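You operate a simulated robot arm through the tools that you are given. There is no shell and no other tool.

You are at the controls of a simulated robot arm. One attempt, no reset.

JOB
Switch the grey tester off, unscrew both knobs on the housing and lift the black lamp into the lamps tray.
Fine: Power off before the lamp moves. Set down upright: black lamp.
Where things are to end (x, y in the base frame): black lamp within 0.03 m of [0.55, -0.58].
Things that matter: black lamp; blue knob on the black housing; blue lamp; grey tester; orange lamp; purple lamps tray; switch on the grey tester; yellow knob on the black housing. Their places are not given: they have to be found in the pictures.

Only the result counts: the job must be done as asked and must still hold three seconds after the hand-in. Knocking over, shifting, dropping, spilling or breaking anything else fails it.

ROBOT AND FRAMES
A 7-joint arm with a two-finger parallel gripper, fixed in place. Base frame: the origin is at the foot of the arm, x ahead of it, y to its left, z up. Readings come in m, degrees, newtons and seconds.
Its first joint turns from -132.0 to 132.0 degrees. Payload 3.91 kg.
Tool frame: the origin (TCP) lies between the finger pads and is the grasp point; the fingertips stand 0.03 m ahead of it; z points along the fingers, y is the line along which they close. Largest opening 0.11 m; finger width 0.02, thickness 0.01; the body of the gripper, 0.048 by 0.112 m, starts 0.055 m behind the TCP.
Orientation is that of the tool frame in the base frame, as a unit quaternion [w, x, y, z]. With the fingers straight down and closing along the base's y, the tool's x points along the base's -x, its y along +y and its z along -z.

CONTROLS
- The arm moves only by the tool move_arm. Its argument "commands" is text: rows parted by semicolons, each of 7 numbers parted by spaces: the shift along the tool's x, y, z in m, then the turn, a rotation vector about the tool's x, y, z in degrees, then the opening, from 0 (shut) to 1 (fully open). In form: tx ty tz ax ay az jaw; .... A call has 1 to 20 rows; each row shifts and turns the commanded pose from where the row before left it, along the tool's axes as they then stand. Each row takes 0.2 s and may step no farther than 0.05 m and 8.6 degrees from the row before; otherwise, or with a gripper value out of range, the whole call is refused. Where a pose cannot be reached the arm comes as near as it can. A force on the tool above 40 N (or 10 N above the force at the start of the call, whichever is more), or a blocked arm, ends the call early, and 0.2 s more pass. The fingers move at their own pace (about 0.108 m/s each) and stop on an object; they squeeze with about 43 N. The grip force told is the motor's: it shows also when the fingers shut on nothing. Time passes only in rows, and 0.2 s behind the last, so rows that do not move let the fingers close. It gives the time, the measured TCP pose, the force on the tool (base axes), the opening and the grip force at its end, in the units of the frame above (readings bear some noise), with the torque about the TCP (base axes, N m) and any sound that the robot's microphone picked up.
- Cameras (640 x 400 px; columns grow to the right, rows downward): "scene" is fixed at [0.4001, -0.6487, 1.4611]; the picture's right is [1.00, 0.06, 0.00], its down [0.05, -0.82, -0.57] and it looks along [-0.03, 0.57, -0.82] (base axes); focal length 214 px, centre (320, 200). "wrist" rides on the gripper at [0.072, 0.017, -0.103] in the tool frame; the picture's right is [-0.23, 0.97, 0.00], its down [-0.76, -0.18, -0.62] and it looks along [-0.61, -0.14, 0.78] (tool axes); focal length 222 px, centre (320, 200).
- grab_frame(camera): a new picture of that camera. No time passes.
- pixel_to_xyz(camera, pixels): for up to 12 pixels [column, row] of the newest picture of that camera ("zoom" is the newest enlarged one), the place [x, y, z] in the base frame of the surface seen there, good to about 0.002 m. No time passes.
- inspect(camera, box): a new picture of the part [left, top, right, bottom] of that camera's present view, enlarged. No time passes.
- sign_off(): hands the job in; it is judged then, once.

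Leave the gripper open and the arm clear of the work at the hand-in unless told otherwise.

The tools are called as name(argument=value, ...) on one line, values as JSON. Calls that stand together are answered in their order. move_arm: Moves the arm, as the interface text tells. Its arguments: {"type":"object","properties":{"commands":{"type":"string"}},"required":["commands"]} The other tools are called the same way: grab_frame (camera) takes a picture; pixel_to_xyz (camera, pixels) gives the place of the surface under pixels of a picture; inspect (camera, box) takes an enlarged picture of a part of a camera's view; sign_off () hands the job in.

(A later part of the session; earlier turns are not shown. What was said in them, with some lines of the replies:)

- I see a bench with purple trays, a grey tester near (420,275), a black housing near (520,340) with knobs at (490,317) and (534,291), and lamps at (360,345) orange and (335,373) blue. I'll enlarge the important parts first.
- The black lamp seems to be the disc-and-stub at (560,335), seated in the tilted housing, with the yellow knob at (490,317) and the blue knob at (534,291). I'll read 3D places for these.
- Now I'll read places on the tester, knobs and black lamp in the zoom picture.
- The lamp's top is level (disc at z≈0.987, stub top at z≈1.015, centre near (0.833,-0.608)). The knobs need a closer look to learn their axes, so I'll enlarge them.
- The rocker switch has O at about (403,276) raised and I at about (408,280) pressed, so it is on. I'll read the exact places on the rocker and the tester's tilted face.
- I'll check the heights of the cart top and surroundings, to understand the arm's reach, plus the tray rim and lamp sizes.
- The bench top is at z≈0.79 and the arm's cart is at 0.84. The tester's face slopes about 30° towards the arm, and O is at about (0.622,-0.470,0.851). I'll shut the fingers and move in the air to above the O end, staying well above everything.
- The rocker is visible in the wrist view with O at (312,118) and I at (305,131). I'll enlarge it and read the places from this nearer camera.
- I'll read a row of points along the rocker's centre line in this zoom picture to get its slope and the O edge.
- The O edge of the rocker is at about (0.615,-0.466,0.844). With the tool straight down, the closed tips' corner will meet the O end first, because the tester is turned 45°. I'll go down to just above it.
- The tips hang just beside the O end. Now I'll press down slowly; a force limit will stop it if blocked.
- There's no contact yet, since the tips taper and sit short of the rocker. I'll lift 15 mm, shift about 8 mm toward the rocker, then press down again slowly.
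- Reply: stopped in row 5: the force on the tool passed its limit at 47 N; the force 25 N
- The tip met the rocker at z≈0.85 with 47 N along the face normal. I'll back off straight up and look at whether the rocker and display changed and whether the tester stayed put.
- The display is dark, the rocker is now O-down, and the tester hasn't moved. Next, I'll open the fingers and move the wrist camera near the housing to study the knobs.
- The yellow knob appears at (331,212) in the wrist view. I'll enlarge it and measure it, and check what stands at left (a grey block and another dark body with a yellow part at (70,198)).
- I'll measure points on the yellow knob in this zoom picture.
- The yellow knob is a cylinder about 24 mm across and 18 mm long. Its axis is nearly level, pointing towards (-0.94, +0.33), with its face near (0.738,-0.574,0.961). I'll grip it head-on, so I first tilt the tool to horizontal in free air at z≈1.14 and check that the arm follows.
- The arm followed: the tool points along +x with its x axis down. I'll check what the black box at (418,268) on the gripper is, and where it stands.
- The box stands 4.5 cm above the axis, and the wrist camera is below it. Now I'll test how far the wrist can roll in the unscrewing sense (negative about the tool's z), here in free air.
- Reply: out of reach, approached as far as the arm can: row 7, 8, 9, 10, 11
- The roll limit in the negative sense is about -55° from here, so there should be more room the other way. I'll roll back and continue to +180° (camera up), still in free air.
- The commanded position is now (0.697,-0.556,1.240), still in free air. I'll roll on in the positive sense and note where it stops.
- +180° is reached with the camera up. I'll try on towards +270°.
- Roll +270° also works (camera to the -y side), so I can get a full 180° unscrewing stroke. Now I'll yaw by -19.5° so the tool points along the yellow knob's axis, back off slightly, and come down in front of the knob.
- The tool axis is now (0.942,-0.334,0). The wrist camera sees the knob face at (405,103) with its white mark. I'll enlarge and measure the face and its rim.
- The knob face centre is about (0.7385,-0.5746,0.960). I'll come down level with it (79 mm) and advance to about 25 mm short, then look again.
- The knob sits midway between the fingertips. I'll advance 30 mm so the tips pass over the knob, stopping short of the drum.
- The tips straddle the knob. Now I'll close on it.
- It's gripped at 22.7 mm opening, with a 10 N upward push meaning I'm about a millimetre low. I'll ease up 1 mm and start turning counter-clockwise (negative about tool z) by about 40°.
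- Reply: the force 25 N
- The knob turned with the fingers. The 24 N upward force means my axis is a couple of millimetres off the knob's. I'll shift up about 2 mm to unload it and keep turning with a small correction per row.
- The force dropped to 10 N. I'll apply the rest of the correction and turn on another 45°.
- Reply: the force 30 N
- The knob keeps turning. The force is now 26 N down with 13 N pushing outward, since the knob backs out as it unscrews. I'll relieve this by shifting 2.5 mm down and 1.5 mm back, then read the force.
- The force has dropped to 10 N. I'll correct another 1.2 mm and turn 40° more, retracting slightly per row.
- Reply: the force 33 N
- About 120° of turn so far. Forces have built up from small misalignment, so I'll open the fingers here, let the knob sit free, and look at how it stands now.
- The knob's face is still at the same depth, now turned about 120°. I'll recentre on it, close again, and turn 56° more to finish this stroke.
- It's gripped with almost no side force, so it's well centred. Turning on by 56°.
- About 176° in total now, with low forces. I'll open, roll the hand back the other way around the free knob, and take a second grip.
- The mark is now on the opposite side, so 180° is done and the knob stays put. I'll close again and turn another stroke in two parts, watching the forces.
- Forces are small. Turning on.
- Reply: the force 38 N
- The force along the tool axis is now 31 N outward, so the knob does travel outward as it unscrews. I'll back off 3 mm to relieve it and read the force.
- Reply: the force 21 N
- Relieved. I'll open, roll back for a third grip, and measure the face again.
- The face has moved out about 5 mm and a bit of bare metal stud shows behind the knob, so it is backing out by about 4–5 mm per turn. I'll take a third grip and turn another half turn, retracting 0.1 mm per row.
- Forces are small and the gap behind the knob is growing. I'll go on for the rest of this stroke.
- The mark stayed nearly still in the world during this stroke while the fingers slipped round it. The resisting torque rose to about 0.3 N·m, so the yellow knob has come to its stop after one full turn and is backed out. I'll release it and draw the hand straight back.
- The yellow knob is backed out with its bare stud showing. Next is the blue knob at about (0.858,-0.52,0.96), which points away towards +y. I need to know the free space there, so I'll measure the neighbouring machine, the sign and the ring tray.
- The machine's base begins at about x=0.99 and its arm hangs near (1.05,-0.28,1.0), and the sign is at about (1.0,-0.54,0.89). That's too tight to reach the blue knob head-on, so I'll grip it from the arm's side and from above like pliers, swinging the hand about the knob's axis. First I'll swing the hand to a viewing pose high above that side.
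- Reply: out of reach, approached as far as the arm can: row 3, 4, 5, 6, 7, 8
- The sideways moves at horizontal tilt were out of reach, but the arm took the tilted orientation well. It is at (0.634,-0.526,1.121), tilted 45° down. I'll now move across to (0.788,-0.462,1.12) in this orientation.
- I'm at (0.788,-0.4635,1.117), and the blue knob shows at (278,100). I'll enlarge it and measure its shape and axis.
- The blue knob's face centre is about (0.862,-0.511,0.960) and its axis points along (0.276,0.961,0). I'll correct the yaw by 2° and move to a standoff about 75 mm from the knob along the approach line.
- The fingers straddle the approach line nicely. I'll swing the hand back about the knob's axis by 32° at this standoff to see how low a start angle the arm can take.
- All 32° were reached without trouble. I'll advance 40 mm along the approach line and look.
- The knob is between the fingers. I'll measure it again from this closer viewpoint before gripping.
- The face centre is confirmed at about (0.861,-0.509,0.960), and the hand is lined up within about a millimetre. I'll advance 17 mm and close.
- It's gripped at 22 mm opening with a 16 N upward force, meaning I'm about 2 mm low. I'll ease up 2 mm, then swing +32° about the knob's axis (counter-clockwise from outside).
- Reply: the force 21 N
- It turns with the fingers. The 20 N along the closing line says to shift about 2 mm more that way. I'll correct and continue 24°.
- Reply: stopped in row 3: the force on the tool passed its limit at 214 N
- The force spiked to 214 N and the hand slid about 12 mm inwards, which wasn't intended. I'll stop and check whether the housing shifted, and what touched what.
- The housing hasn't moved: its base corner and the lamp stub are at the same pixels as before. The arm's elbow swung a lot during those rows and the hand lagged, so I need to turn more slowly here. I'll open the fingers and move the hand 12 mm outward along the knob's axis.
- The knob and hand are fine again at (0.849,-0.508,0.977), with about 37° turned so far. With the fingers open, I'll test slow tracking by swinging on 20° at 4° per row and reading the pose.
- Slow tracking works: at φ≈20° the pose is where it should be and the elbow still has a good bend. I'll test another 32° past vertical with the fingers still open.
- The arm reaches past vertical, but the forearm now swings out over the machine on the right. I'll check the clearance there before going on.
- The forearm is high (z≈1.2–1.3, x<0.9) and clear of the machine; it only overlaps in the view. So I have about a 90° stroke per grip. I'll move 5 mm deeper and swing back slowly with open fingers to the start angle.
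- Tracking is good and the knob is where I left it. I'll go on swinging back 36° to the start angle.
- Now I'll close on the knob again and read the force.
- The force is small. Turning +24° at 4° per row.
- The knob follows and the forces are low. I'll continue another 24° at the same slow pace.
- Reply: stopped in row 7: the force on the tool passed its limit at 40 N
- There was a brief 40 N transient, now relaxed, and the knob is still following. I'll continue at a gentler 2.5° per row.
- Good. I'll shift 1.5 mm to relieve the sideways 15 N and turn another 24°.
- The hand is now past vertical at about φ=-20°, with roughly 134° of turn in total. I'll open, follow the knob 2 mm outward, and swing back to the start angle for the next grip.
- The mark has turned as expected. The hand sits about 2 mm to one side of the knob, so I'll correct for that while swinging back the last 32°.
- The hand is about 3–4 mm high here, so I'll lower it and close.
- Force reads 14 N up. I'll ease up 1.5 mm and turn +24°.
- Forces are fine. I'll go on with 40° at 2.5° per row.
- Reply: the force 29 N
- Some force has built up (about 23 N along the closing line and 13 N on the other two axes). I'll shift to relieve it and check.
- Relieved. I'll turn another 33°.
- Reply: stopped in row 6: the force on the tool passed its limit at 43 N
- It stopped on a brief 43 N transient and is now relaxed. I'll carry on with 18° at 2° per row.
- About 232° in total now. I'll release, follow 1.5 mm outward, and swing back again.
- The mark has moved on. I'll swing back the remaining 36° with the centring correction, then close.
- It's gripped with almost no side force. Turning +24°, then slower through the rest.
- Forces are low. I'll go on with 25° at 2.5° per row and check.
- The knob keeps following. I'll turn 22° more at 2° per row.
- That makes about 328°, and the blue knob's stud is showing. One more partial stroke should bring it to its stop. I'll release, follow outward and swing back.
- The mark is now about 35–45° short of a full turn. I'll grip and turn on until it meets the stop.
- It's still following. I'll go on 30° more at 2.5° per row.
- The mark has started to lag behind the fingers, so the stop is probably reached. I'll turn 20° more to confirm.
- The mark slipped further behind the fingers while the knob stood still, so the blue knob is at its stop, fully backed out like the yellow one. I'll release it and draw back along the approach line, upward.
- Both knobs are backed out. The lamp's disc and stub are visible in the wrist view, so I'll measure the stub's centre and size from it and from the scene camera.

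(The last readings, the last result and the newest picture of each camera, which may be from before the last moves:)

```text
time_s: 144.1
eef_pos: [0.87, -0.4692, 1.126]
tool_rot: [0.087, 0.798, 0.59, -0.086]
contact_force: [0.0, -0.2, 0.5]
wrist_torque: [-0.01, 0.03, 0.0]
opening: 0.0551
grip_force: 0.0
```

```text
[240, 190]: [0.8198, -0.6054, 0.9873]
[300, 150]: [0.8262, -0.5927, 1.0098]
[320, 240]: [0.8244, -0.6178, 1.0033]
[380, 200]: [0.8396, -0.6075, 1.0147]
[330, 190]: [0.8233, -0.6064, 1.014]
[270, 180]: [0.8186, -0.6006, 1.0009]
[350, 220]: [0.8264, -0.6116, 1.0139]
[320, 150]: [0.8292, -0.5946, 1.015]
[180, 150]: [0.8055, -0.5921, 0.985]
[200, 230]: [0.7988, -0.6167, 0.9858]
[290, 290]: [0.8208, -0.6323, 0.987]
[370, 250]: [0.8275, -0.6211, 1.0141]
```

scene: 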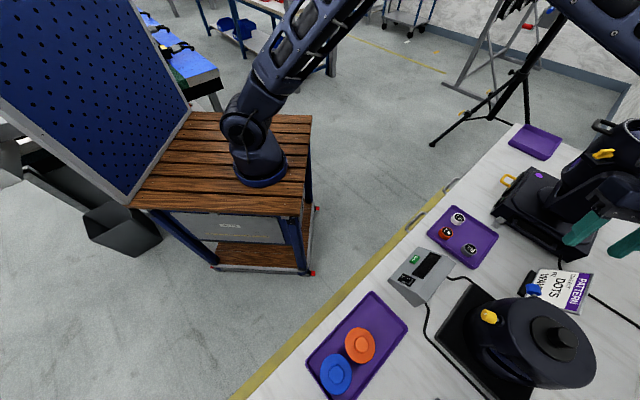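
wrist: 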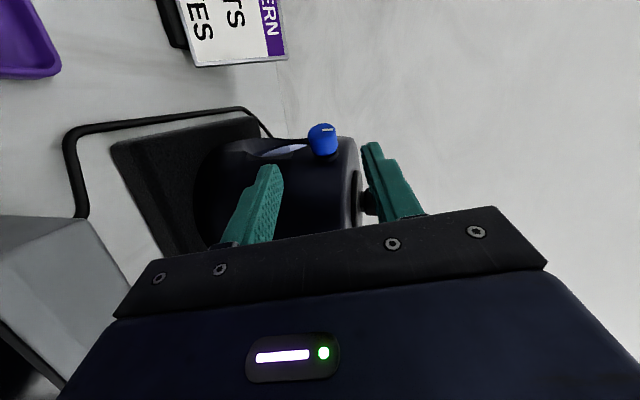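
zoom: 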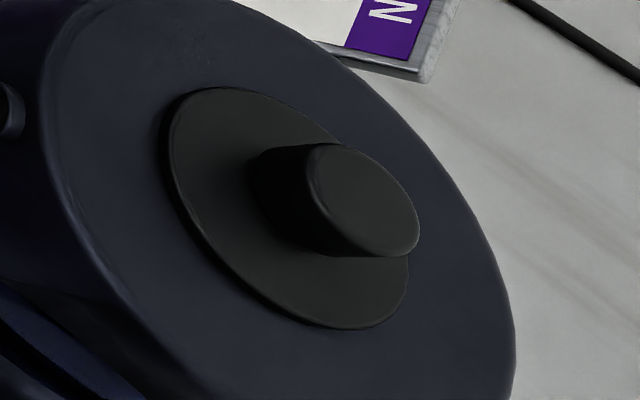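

The stub is about 28 mm across with its centre at (0.834,-0.608), its top at z≈1.015 and the disc at z≈0.986. I'll bring the tool upright and move to above the lamp, staying about 5 cm over it.

move_arm(commands="0 0 0 0.54 3.45 0 0.5; 0 0 0 0.54 3.45 0 0.5; 0 0 0 0.54 3.45 0 0.5; 0 0 0 0.54 3.45 0 0.5; -0.0205 0.0011 0.0037 0 0 0 0.5; -0.0205 0.0011 0.0037 0 0 0 0.5; -0.0205 0.0011 0.0037 0 0 0 0.5; -0.0205 0.0011 0.0037 0 0 0 0.5; -0.0205 0.0011 0.0037 0 0 0 0.5; -0.0205 0.0011 0.0037 0 0 0 0.5; -0.0205 0.0011 0.0037 0 0 0 0.5; 0 0 0 0 0 0 0.5")

grab_frame(camera="scene")

grab_frame(camera="wrist")

```text
time_s: 146.7
eef_pos: [0.8352, -0.6107, 1.1017]
tool_rot: [0.001, 0.804, 0.595, -0.001]
contact_force: [-0.6, 0.0, -0.2]
wrist_torque: [-0.02, -0.04, 0.0]
opening: 0.0552
grip_force: 0.1
```

```text
taken
```

scene: 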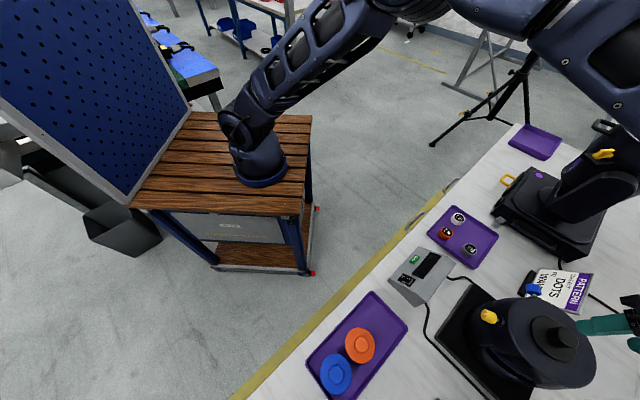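

```text
taken
```

wrist: 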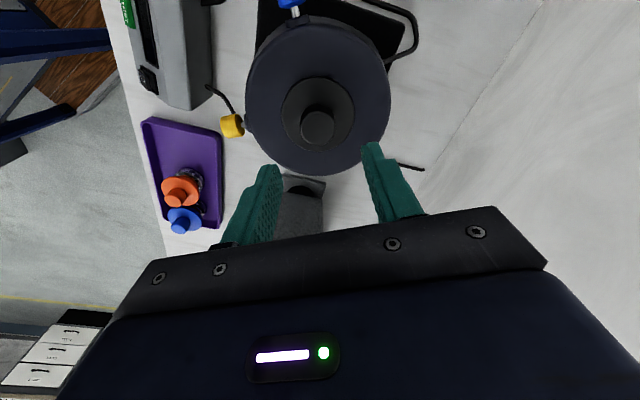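

The tool is upright over the lamp at (0.835,-0.611,1.102). I'll measure the stub and disc again from here.

inspect(camera="wrist", box=[272, 70, 368, 150])

pixel_to_xyz(camera="zoom", pixels=[[302, 280], [220, 280], [380, 280], [302, 230], [302, 345], [302, 200], [140, 220], [440, 200], [300, 60], [300, 110], [150, 150], [430, 150]])

```text
5.00 times, centred on (320, 110) of wrist
```

zoom: 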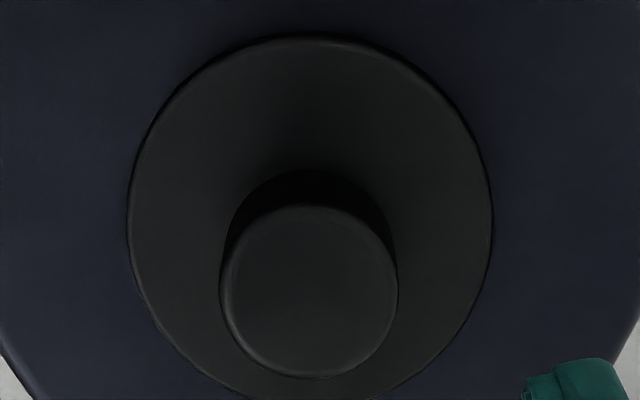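

```text
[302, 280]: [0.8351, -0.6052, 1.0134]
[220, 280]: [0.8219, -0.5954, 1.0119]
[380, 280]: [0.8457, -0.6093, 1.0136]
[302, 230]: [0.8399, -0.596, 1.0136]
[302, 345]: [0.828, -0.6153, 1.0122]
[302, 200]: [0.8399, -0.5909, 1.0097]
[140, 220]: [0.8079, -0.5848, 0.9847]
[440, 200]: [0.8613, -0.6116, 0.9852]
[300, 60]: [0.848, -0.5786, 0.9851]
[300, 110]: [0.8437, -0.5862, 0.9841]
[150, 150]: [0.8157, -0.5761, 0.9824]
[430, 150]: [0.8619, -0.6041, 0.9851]
```

The stub is 30 mm across and centred at (0.8345,-0.607), and the disc's radius is about 36 mm. I'll shift 4 mm to centre and go down until the tips are just above the disc.

move_arm(commands="0.0033 -0.0018 0 0 0 0 0.5; 0 0 0.025 0 0 0 0.5; 0 0 0.025 0 0 0 0.5; 0 0 0.015 0 0 0 0.5; 0 0 0.01 0 0 0 0.5; 0 0 0.005 0 0 0 0.5; 0 0 0 0 0 0 0.5")

inspect(camera="wrist", box=[200, 90, 440, 240])

grab_frame(camera="scene")

```text
time_s: 148.3
eef_pos: [0.8352, -0.6065, 1.0207]
tool_rot: [0.002, 0.804, 0.595, -0.002]
contact_force: [0.1, 0.3, -0.1]
wrist_torque: [-0.01, 0.01, 0.0]
opening: 0.0547
grip_force: 0.1
```

```text
2.67 times, centred on (320, 165) of wrist
```

zoom: 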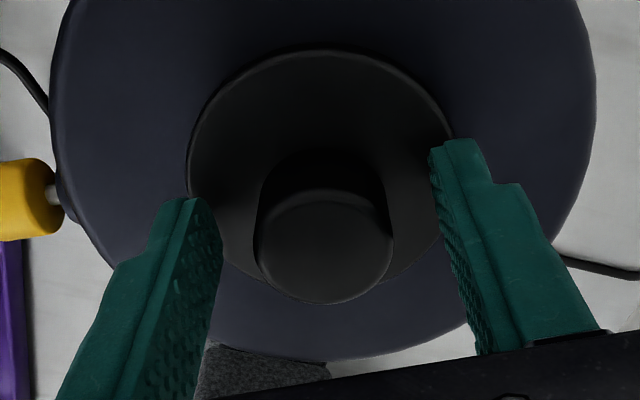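

```text
taken
```

scene: 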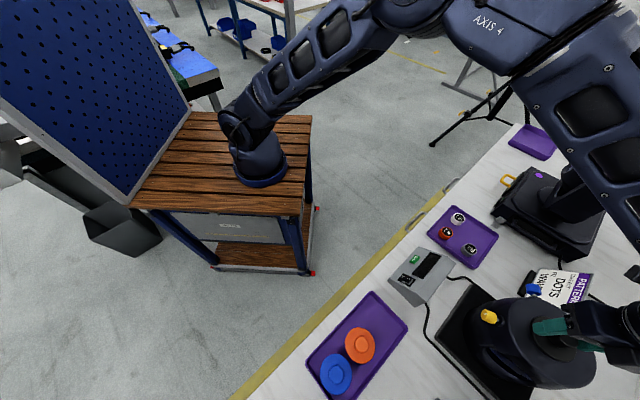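

The stub lies midway between the fingers, with no contact so far. I'll lower 2 mm more and close on it.

move_arm(commands="0 0 0.002 0 0 0 0.5; 0 0 0 0 0 0 0; 0 0 0 0 0 0 0; 0 0 0 0 0 0 0")

inspect(camera="wrist", box=[200, 90, 440, 240])

```text
time_s: 149.3
eef_pos: [0.8345, -0.6067, 1.0185]
tool_rot: [0.001, 0.804, 0.595, -0.002]
contact_force: [0.0, -0.5, 0.4]
wrist_torque: [0.0, 0.04, -0.04]
opening: 0.0314
grip_force: 42.9
```

```text
2.67 times, centred on (320, 165) of wrist
```

zoom: 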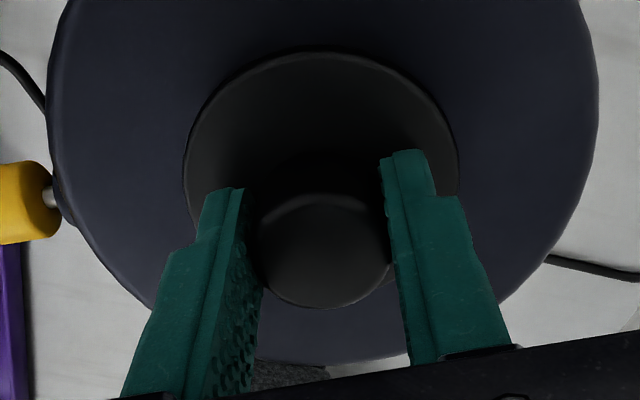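

It's gripped at 31 mm opening. I'll lift gently, 20 mm in small steps, watching the force in case it is still held.

move_arm(commands="0 0 -0.004 0 0 0 0; 0 0 -0.004 0 0 0 0; 0 0 -0.004 0 0 0 0; 0 0 -0.004 0 0 0 0; 0 0 -0.004 0 0 0 0; 0 0 0 0 0 0 0")

inspect(camera="wrist", box=[200, 90, 440, 240])

inspect(camera="scene", box=[460, 270, 640, 400])

```text
time_s: 150.7
eef_pos: [0.8339, -0.6064, 1.038]
tool_rot: [0.002, 0.804, 0.595, -0.001]
contact_force: [0.6, -0.2, -2.8]
wrist_torque: [0.0, 0.02, -0.03]
opening: 0.031
grip_force: 42.6
```

```text
2.67 times, centred on (320, 165) of wrist
```

zoom: 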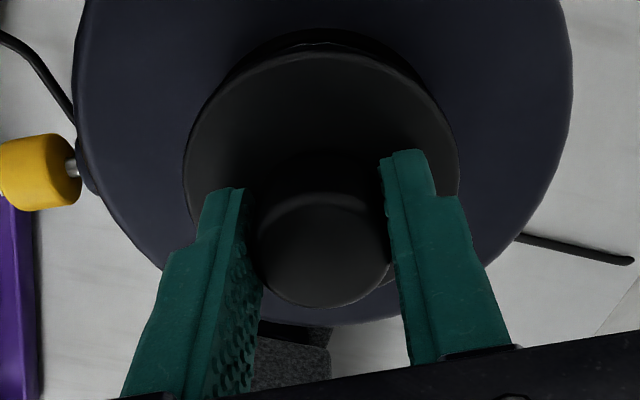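

```text
3.08 times, centred on (550, 335) of scene
```

zoom: 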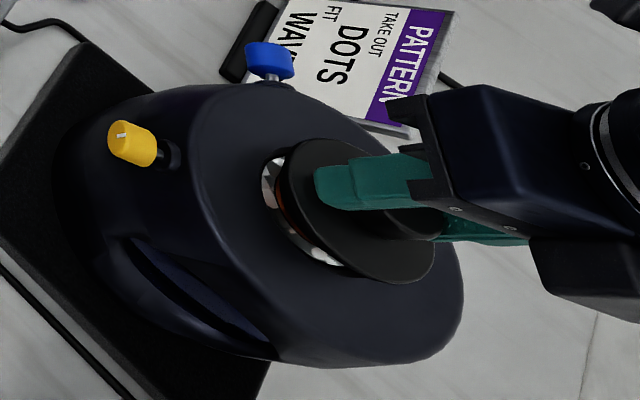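

The lamp lifts freely, with only about 2.8 N of weight. I'll raise it another 12 cm so that it's clear of the housing.

move_arm(commands="0 0 -0.015 0 0 0 0; 0 0 -0.015 0 0 0 0; 0 0 -0.015 0 0 0 0; 0 0 -0.015 0 0 0 0; 0 0 -0.015 0 0 0 0; 0 0 -0.015 0 0 0 0; 0 0 -0.015 0 0 0 0; 0 0 -0.015 0 0 0 0; 0 0 0 0 0 0 0")

grab_frame(camera="wrist")

grab_frame(camera="scene")

```text
time_s: 152.7
eef_pos: [0.835, -0.6058, 1.1588]
tool_rot: [0.001, 0.804, 0.594, -0.002]
contact_force: [-0.6, 0.6, -1.4]
wrist_torque: [-0.01, 0.0, 0.01]
opening: 0.031
grip_force: 42.8
```

```text
taken
```

wrist: 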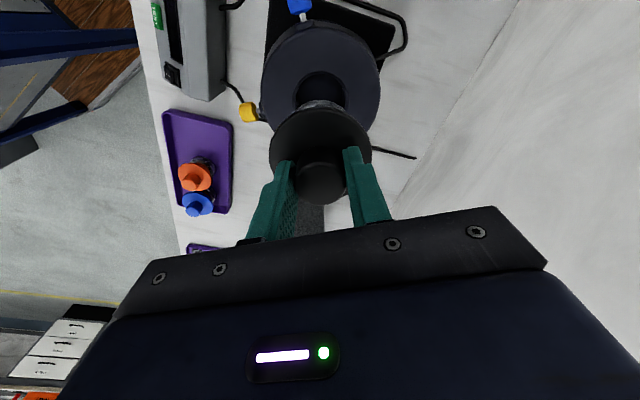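

```text
taken
```

scene: 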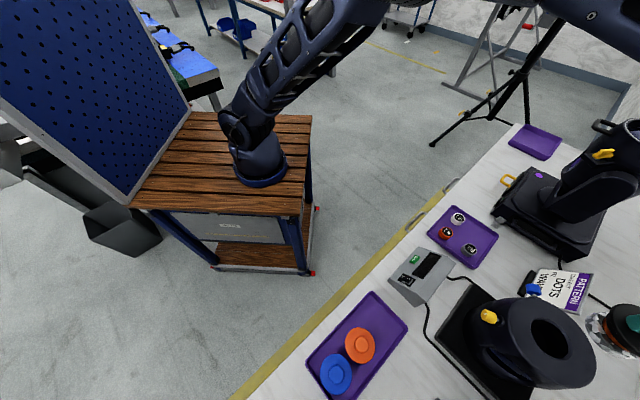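

The black lamp is out and hanging upright. I'll carry it level at this height towards the tray, above (0.554,-0.577), in small steps.

move_arm(commands="-0.0036 -0.0197 0 0 0 0 0; -0.0036 -0.0197 0 0 0 0 0; -0.0036 -0.0197 0 0 0 0 0; -0.0036 -0.0197 0 0 0 0 0; -0.0036 -0.0197 0 0 0 0 0; -0.0036 -0.0197 0 0 0 0 0; -0.0036 -0.0197 0 0 0 0 0; 0 0 0 0 0 0 0")

grab_frame(camera="scene")

```text
time_s: 154.5
eef_pos: [0.6945, -0.5902, 1.1591]
tool_rot: [0.001, 0.804, 0.595, -0.001]
contact_force: [0.6, 0.6, -1.9]
wrist_torque: [0.02, -0.02, 0.01]
opening: 0.0311
grip_force: 42.8
```

```text
taken
```

scene: 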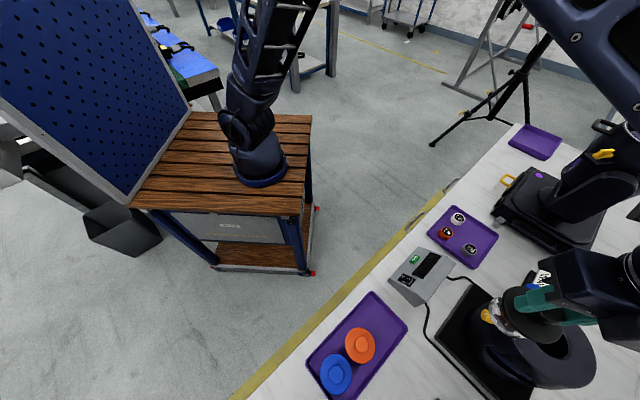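

All is steady. I'll continue to above the tray.

move_arm(commands="-0.0036 -0.0197 0 0 0 0 0; -0.0036 -0.0197 0 0 0 0 0; -0.0036 -0.0197 0 0 0 0 0; -0.0036 -0.0197 0 0 0 0 0; -0.0036 -0.0197 0 0 0 0 0; -0.0036 -0.0197 0 0 0 0 0; -0.0036 -0.0197 0 0 0 0 0; 0 0 0 0 0 0 0")

grab_frame(camera="scene")

grab_frame(camera="wrist")

```text
time_s: 156.3
eef_pos: [0.5551, -0.5742, 1.1567]
tool_rot: [0.001, 0.804, 0.595, -0.001]
contact_force: [-0.7, 0.3, -2.5]
wrist_torque: [0.0, 0.0, 0.03]
opening: 0.0313
grip_force: 42.8
```

```text
taken
```

scene: 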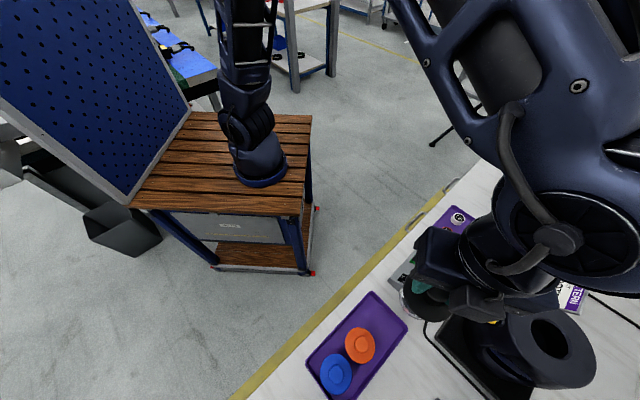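

```text
taken
```

wrist: 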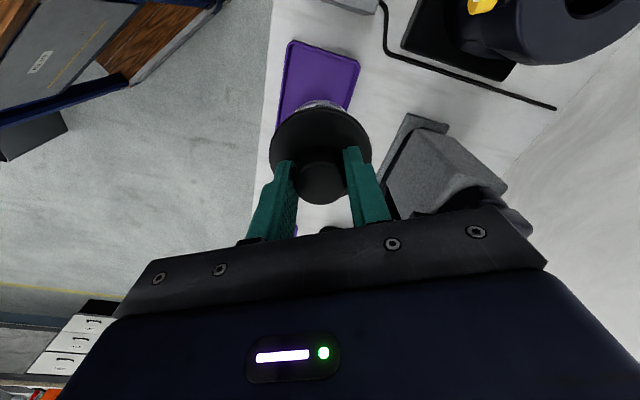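

I'm above the tray at (0.555,-0.574,1.157). I'll check the tray floor and rim, the orange lamp's extent, and the hanging lamp's lower edge.

inspect(camera="scene", box=[300, 260, 460, 400])

pixel_to_xyz(camera="scene", pixels=[[375, 310], [385, 325], [395, 330], [372, 292], [408, 325], [376, 345], [344, 345], [360, 345], [360, 330], [410, 315], [405, 300], [420, 318]])

```text
2.86 times, centred on (380, 330) of scene
```

zoom: 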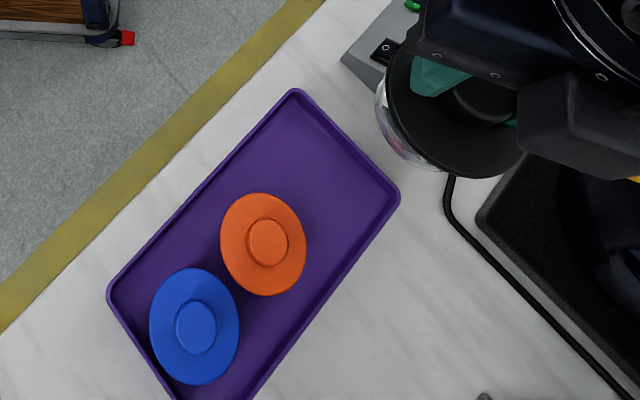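

```text
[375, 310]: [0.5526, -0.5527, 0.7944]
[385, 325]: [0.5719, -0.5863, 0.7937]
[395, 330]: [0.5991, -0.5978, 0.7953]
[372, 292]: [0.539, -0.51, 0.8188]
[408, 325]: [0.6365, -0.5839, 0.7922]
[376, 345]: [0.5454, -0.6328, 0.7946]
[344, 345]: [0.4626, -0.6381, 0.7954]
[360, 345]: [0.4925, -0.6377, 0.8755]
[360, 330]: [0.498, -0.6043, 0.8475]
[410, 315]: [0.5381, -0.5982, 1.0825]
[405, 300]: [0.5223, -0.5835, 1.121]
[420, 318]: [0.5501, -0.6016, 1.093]
```

The tray floor is at z≈0.794. The orange lamp stands with its disc at 0.8475 and stub top at 0.8755, so I expect set-down at TCP z≈0.88. The spot leaves about 15 mm to the orange lamp. I'll lower to about 0.905.

move_arm(commands="0 0 0.025 0 0 0 0; 0 0 0.025 0 0 0 0; 0 0 0.025 0 0 0 0; 0 0 0.025 0 0 0 0; 0 0 0.025 0 0 0 0; 0 0 0.025 0 0 0 0; 0 0 0.025 0 0 0 0; 0 0 0.025 0 0 0 0; 0 0 0.025 0 0 0 0; 0 0 0.022 0 0 0 0; 0 0 0 0 0 0 0")

grab_frame(camera="wrist")

inspect(camera="scene", box=[300, 260, 460, 400])

```text
time_s: 158.7
eef_pos: [0.5568, -0.5745, 0.9111]
tool_rot: [0.001, 0.804, 0.595, -0.001]
contact_force: [0.0, -1.1, -1.8]
wrist_torque: [0.0, -0.01, 0.0]
opening: 0.0307
grip_force: 42.8
```

```text
taken
```

wrist: 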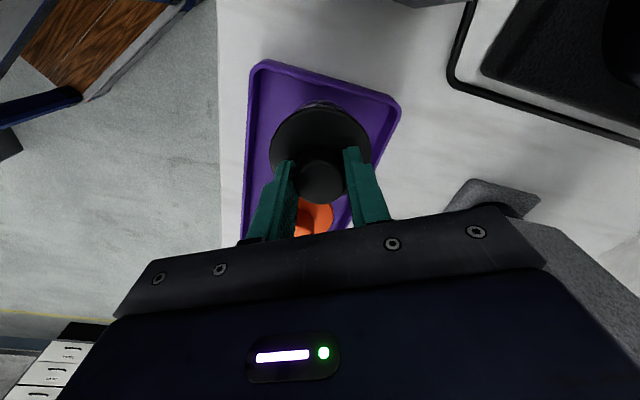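

```text
2.86 times, centred on (380, 330) of scene
```

zoom: 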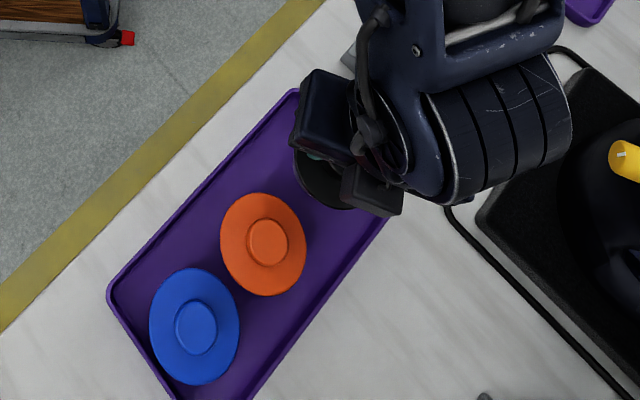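

It's well inside the tray and clear of the orange lamp. I'll lower to about 0.886.

move_arm(commands="0 0 0.008 0 0 0 0; 0 0 0.008 0 0 0 0; 0 0 0.006 0 0 0 0; 0 0 0.002 0 0 0 0; 0 0 0 0 0 0 0")

```text
time_s: 159.9
eef_pos: [0.5567, -0.5739, 0.8881]
tool_rot: [0.001, 0.804, 0.595, -0.001]
contact_force: [0.0, 0.0, -2.2]
wrist_torque: [0.0, -0.01, 0.01]
opening: 0.0307
grip_force: 43.0
```

No contact yet. I'll go down in 1.5 mm steps.

move_arm(commands="0 0 0.0015 0 0 0 0; 0 0 0.0015 0 0 0 0; 0 0 0.0015 0 0 0 0; 0 0 0 0 0 0 0")

```text
time_s: 160.9
eef_pos: [0.5555, -0.5747, 0.883]
tool_rot: [0.002, 0.803, 0.595, -0.002]
contact_force: [1.4, -0.3, -2.3]
wrist_torque: [-0.01, 0.0, 0.02]
opening: 0.0309
grip_force: 42.5
```

move_arm(commands="0 0 0.001 0 0 0 0; 0 0 0.001 0 0 0 0; 0 0 0.001 0 0 0 0; 0 0 0 0 0 0 0")

```text
time_s: 161.9
eef_pos: [0.5558, -0.5744, 0.8812]
tool_rot: [0.001, 0.804, 0.595, -0.002]
contact_force: [-0.7, -0.4, 0.8]
wrist_torque: [0.04, 0.01, 0.01]
opening: 0.0308
grip_force: 42.4
```

The weight is coming off the hand (force now +0.8 N), so the lamp is touching the tray. I'll go one millimetre more to seat it.

move_arm(commands="0 0 0.0008 0 0 0 0; 0 0 0 0 0 0 0")

inspect(camera="wrist", box=[220, 50, 420, 250])

```text
time_s: 162.5
eef_pos: [0.5558, -0.5746, 0.8806]
tool_rot: [0.003, 0.804, 0.595, -0.002]
contact_force: [0.6, 1.7, 12.9]
wrist_torque: [0.18, 0.14, -0.02]
opening: 0.0306
grip_force: 43.2
```

```text
2.00 times, centred on (320, 150) of wrist
```

zoom: 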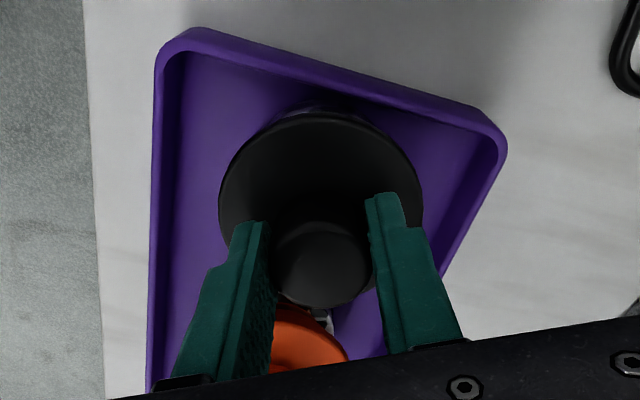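

It's seated with 13 N of push. I'll ease off half a millimetre and open the fingers.

move_arm(commands="0 0 -0.0006 0 0 0 0; 0 0 0 0 0 0 0.3; 0 0 0 0 0 0 0.4; 0 0 0 0 0 0 0.5; 0 0 0 0 0 0 0.5")

inspect(camera="wrist", box=[220, 50, 420, 250])

```text
time_s: 163.7
eef_pos: [0.5542, -0.5747, 0.8789]
tool_rot: [0.001, 0.804, 0.594, -0.001]
contact_force: [-1.5, 0.1, 0.1]
wrist_torque: [-0.01, -0.03, 0.01]
opening: 0.0549
grip_force: 0.0
```

```text
2.00 times, centred on (320, 150) of wrist
```

zoom: 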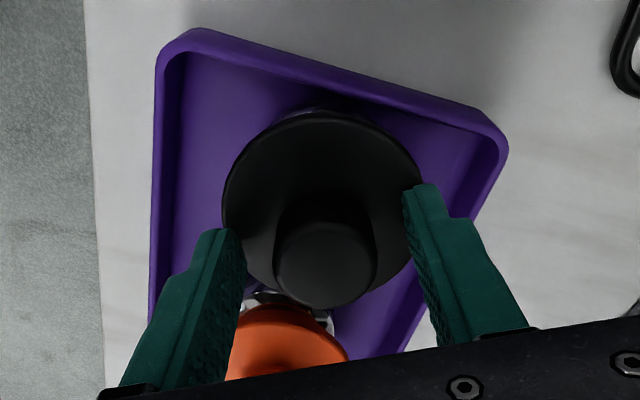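

The lamp stands on its own. I'll lift the hand straight up and then move it back out of the way.

move_arm(commands="0 0 -0.01 0 0 0 0.5; 0 0 -0.02 0 0 0 0.5; 0 0 -0.03 0 0 0 0.5; 0 0 -0.04 0 0 0 0.5; 0 0 -0.04 0 0 0 0.5; 0 0 -0.04 0 0 0 0.5; 0 0 -0.04 0 0 0 0.5; 0 0 -0.03 0 0 0 0.5; 0 0 0 0 0 0 0.5")

grab_frame(camera="scene")

grab_frame(camera="wrist")

```text
time_s: 165.7
eef_pos: [0.5544, -0.5751, 1.1315]
tool_rot: [0.001, 0.803, 0.596, -0.002]
contact_force: [1.0, -0.3, 0.2]
wrist_torque: [0.0, 0.01, -0.01]
opening: 0.055
grip_force: 0.0
```

```text
taken
```

scene: 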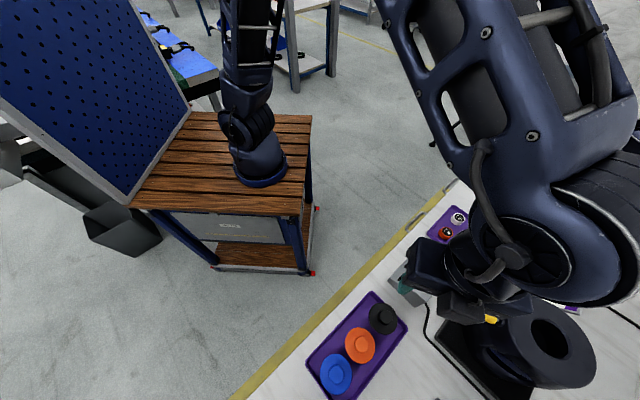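

```text
taken
```

wrist: 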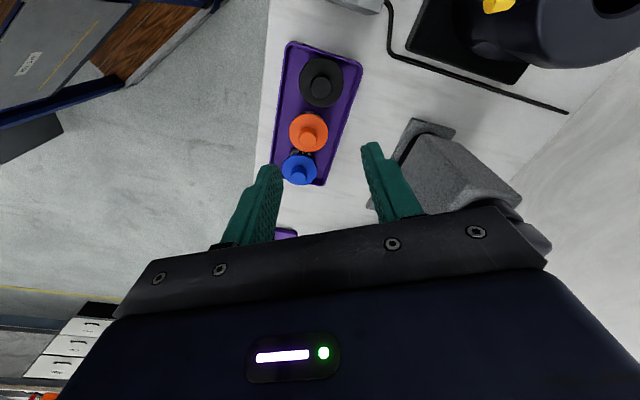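

The black lamp is in the tray beside the orange one. I'll move the arm back towards its start pose, clear of the work, with the gripper open.

move_arm(commands="0.01 -0.022 -0.012 0 0 0 0.8; 0.01 -0.022 -0.012 0 0 0 0.8; 0.01 -0.022 -0.012 0 0 0 0.8; 0.01 -0.022 -0.012 0 0 0 0.8; 0.01 -0.022 -0.012 0 0 0 0.8; 0.01 -0.022 -0.012 0 0 0 0.8; 0.01 -0.022 -0.012 0 0 0 1; 0.01 -0.022 -0.012 0 0 0 1; 0.01 -0.022 -0.012 0 0 0 1; 0 0 0 0 0 0 1")

grab_frame(camera="scene")

inspect(camera="scene", box=[290, 230, 600, 400])

```text
time_s: 167.9
eef_pos: [0.394, -0.4295, 1.2377]
tool_rot: [0.001, 0.804, 0.594, -0.001]
contact_force: [0.0, -0.1, -0.4]
wrist_torque: [0.01, 0.01, -0.03]
opening: 0.1101
grip_force: 0.1
```

```text
taken
```

scene: 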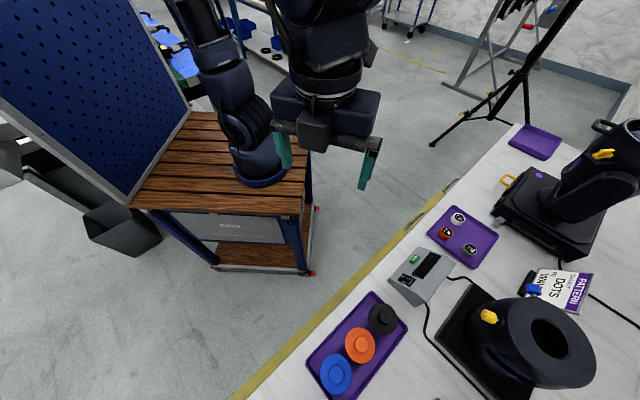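

```text
2.06 times, centred on (445, 315) of scene
```

zoom: 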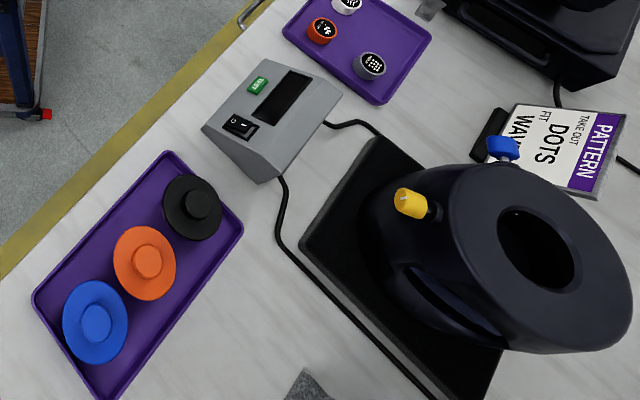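

Everything looks in order. I'll check the black lamp's final place and levelness, and that the tester is still off.

inspect(camera="scene", box=[350, 290, 420, 350])

pixel_to_xyz(camera="scene", pixels=[[383, 318], [380, 314], [386, 322], [383, 307], [372, 312], [394, 326], [381, 331], [360, 345], [335, 373], [376, 320], [392, 317], [384, 330]])

inspect(camera="scene", box=[385, 240, 465, 290])

inspect(camera="scene", box=[460, 270, 580, 345])

```text
6.67 times, centred on (385, 320) of scene
```

zoom: 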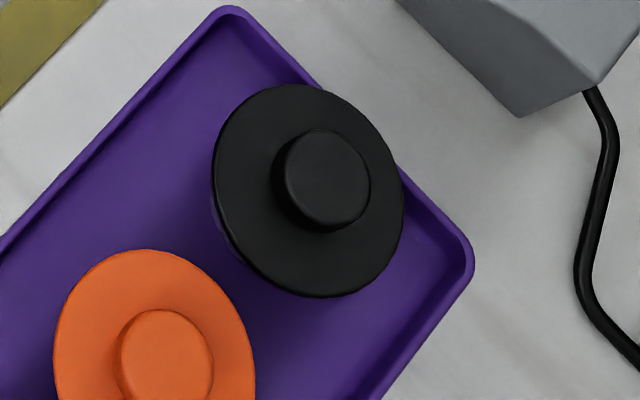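

```text
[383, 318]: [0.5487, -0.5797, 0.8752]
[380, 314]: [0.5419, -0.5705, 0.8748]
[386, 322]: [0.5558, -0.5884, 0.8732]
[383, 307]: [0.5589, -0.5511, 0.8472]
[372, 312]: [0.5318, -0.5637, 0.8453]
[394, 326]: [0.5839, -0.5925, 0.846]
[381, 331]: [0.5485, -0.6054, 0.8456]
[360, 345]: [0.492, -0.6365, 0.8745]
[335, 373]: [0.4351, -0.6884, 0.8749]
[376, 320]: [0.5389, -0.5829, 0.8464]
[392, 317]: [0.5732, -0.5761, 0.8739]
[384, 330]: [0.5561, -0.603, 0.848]
```

```text
8.00 times, centred on (425, 265) of scene
```

zoom: 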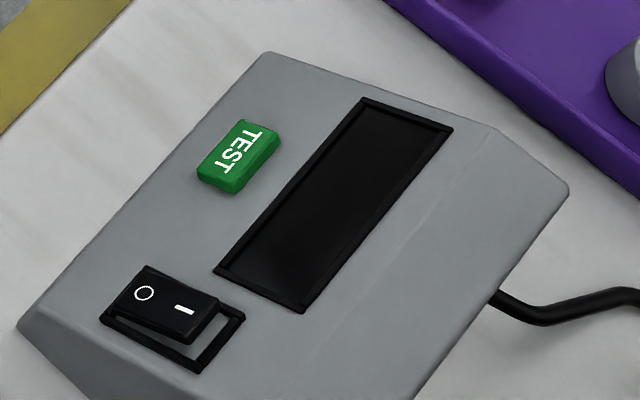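

```text
5.33 times, centred on (520, 308) of scene
```

zoom: 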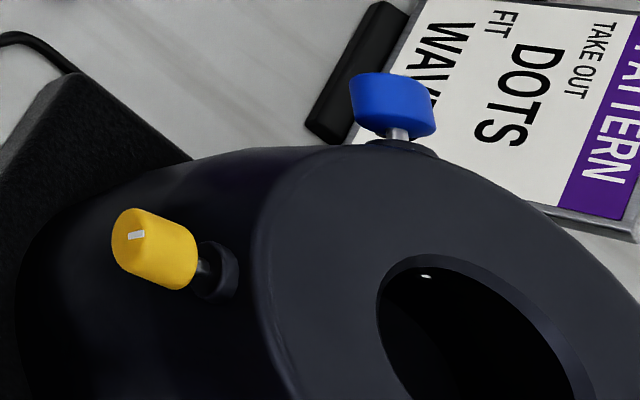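

The results check out:
- **Black lamp:** it stands level (disc at z≈0.846 all round, stub top 0.875) and centred near (0.555,-0.577), about 6 mm from the goal.
- **Tester:** the switch is O-down and the display is dark.
- **Knobs:** both stand out on their studs.
- **Surroundings:** the orange and blue lamps, tray, sign and housing haven't moved.
- **Arm:** it is clear of the work with the gripper open.

I'm handing the job in.

sign_off()

```text
The job is handed in.
```

The job is handed in: the grey tester is off, both knobs are unscrewed, and the black lamp stands upright in the lamps tray. No verdict came back at hand-in.

- **Tester:** I pressed the switch to O before touching the lamp, and the display went dark.
- **Knobs:** I turned the yellow and blue knobs counter-clockwise about one full turn each. Both reached their stops and now stand out on their studs. I did not take them off the housing.
- **Black lamp:** it lifted out freely and sits at about (0.555, -0.577), roughly 6 mm from the target. Its disc is level all round.
- **Force spike:** while I was turning the blue knob, the arm lagged and pressed against the housing, peaking at 214 N. I checked the pictures right after and again at the end, and the housing had not moved.
- **Everything else:** the orange and blue lamps, trays and sign look unmoved. The arm is clear of the work with the gripper open.
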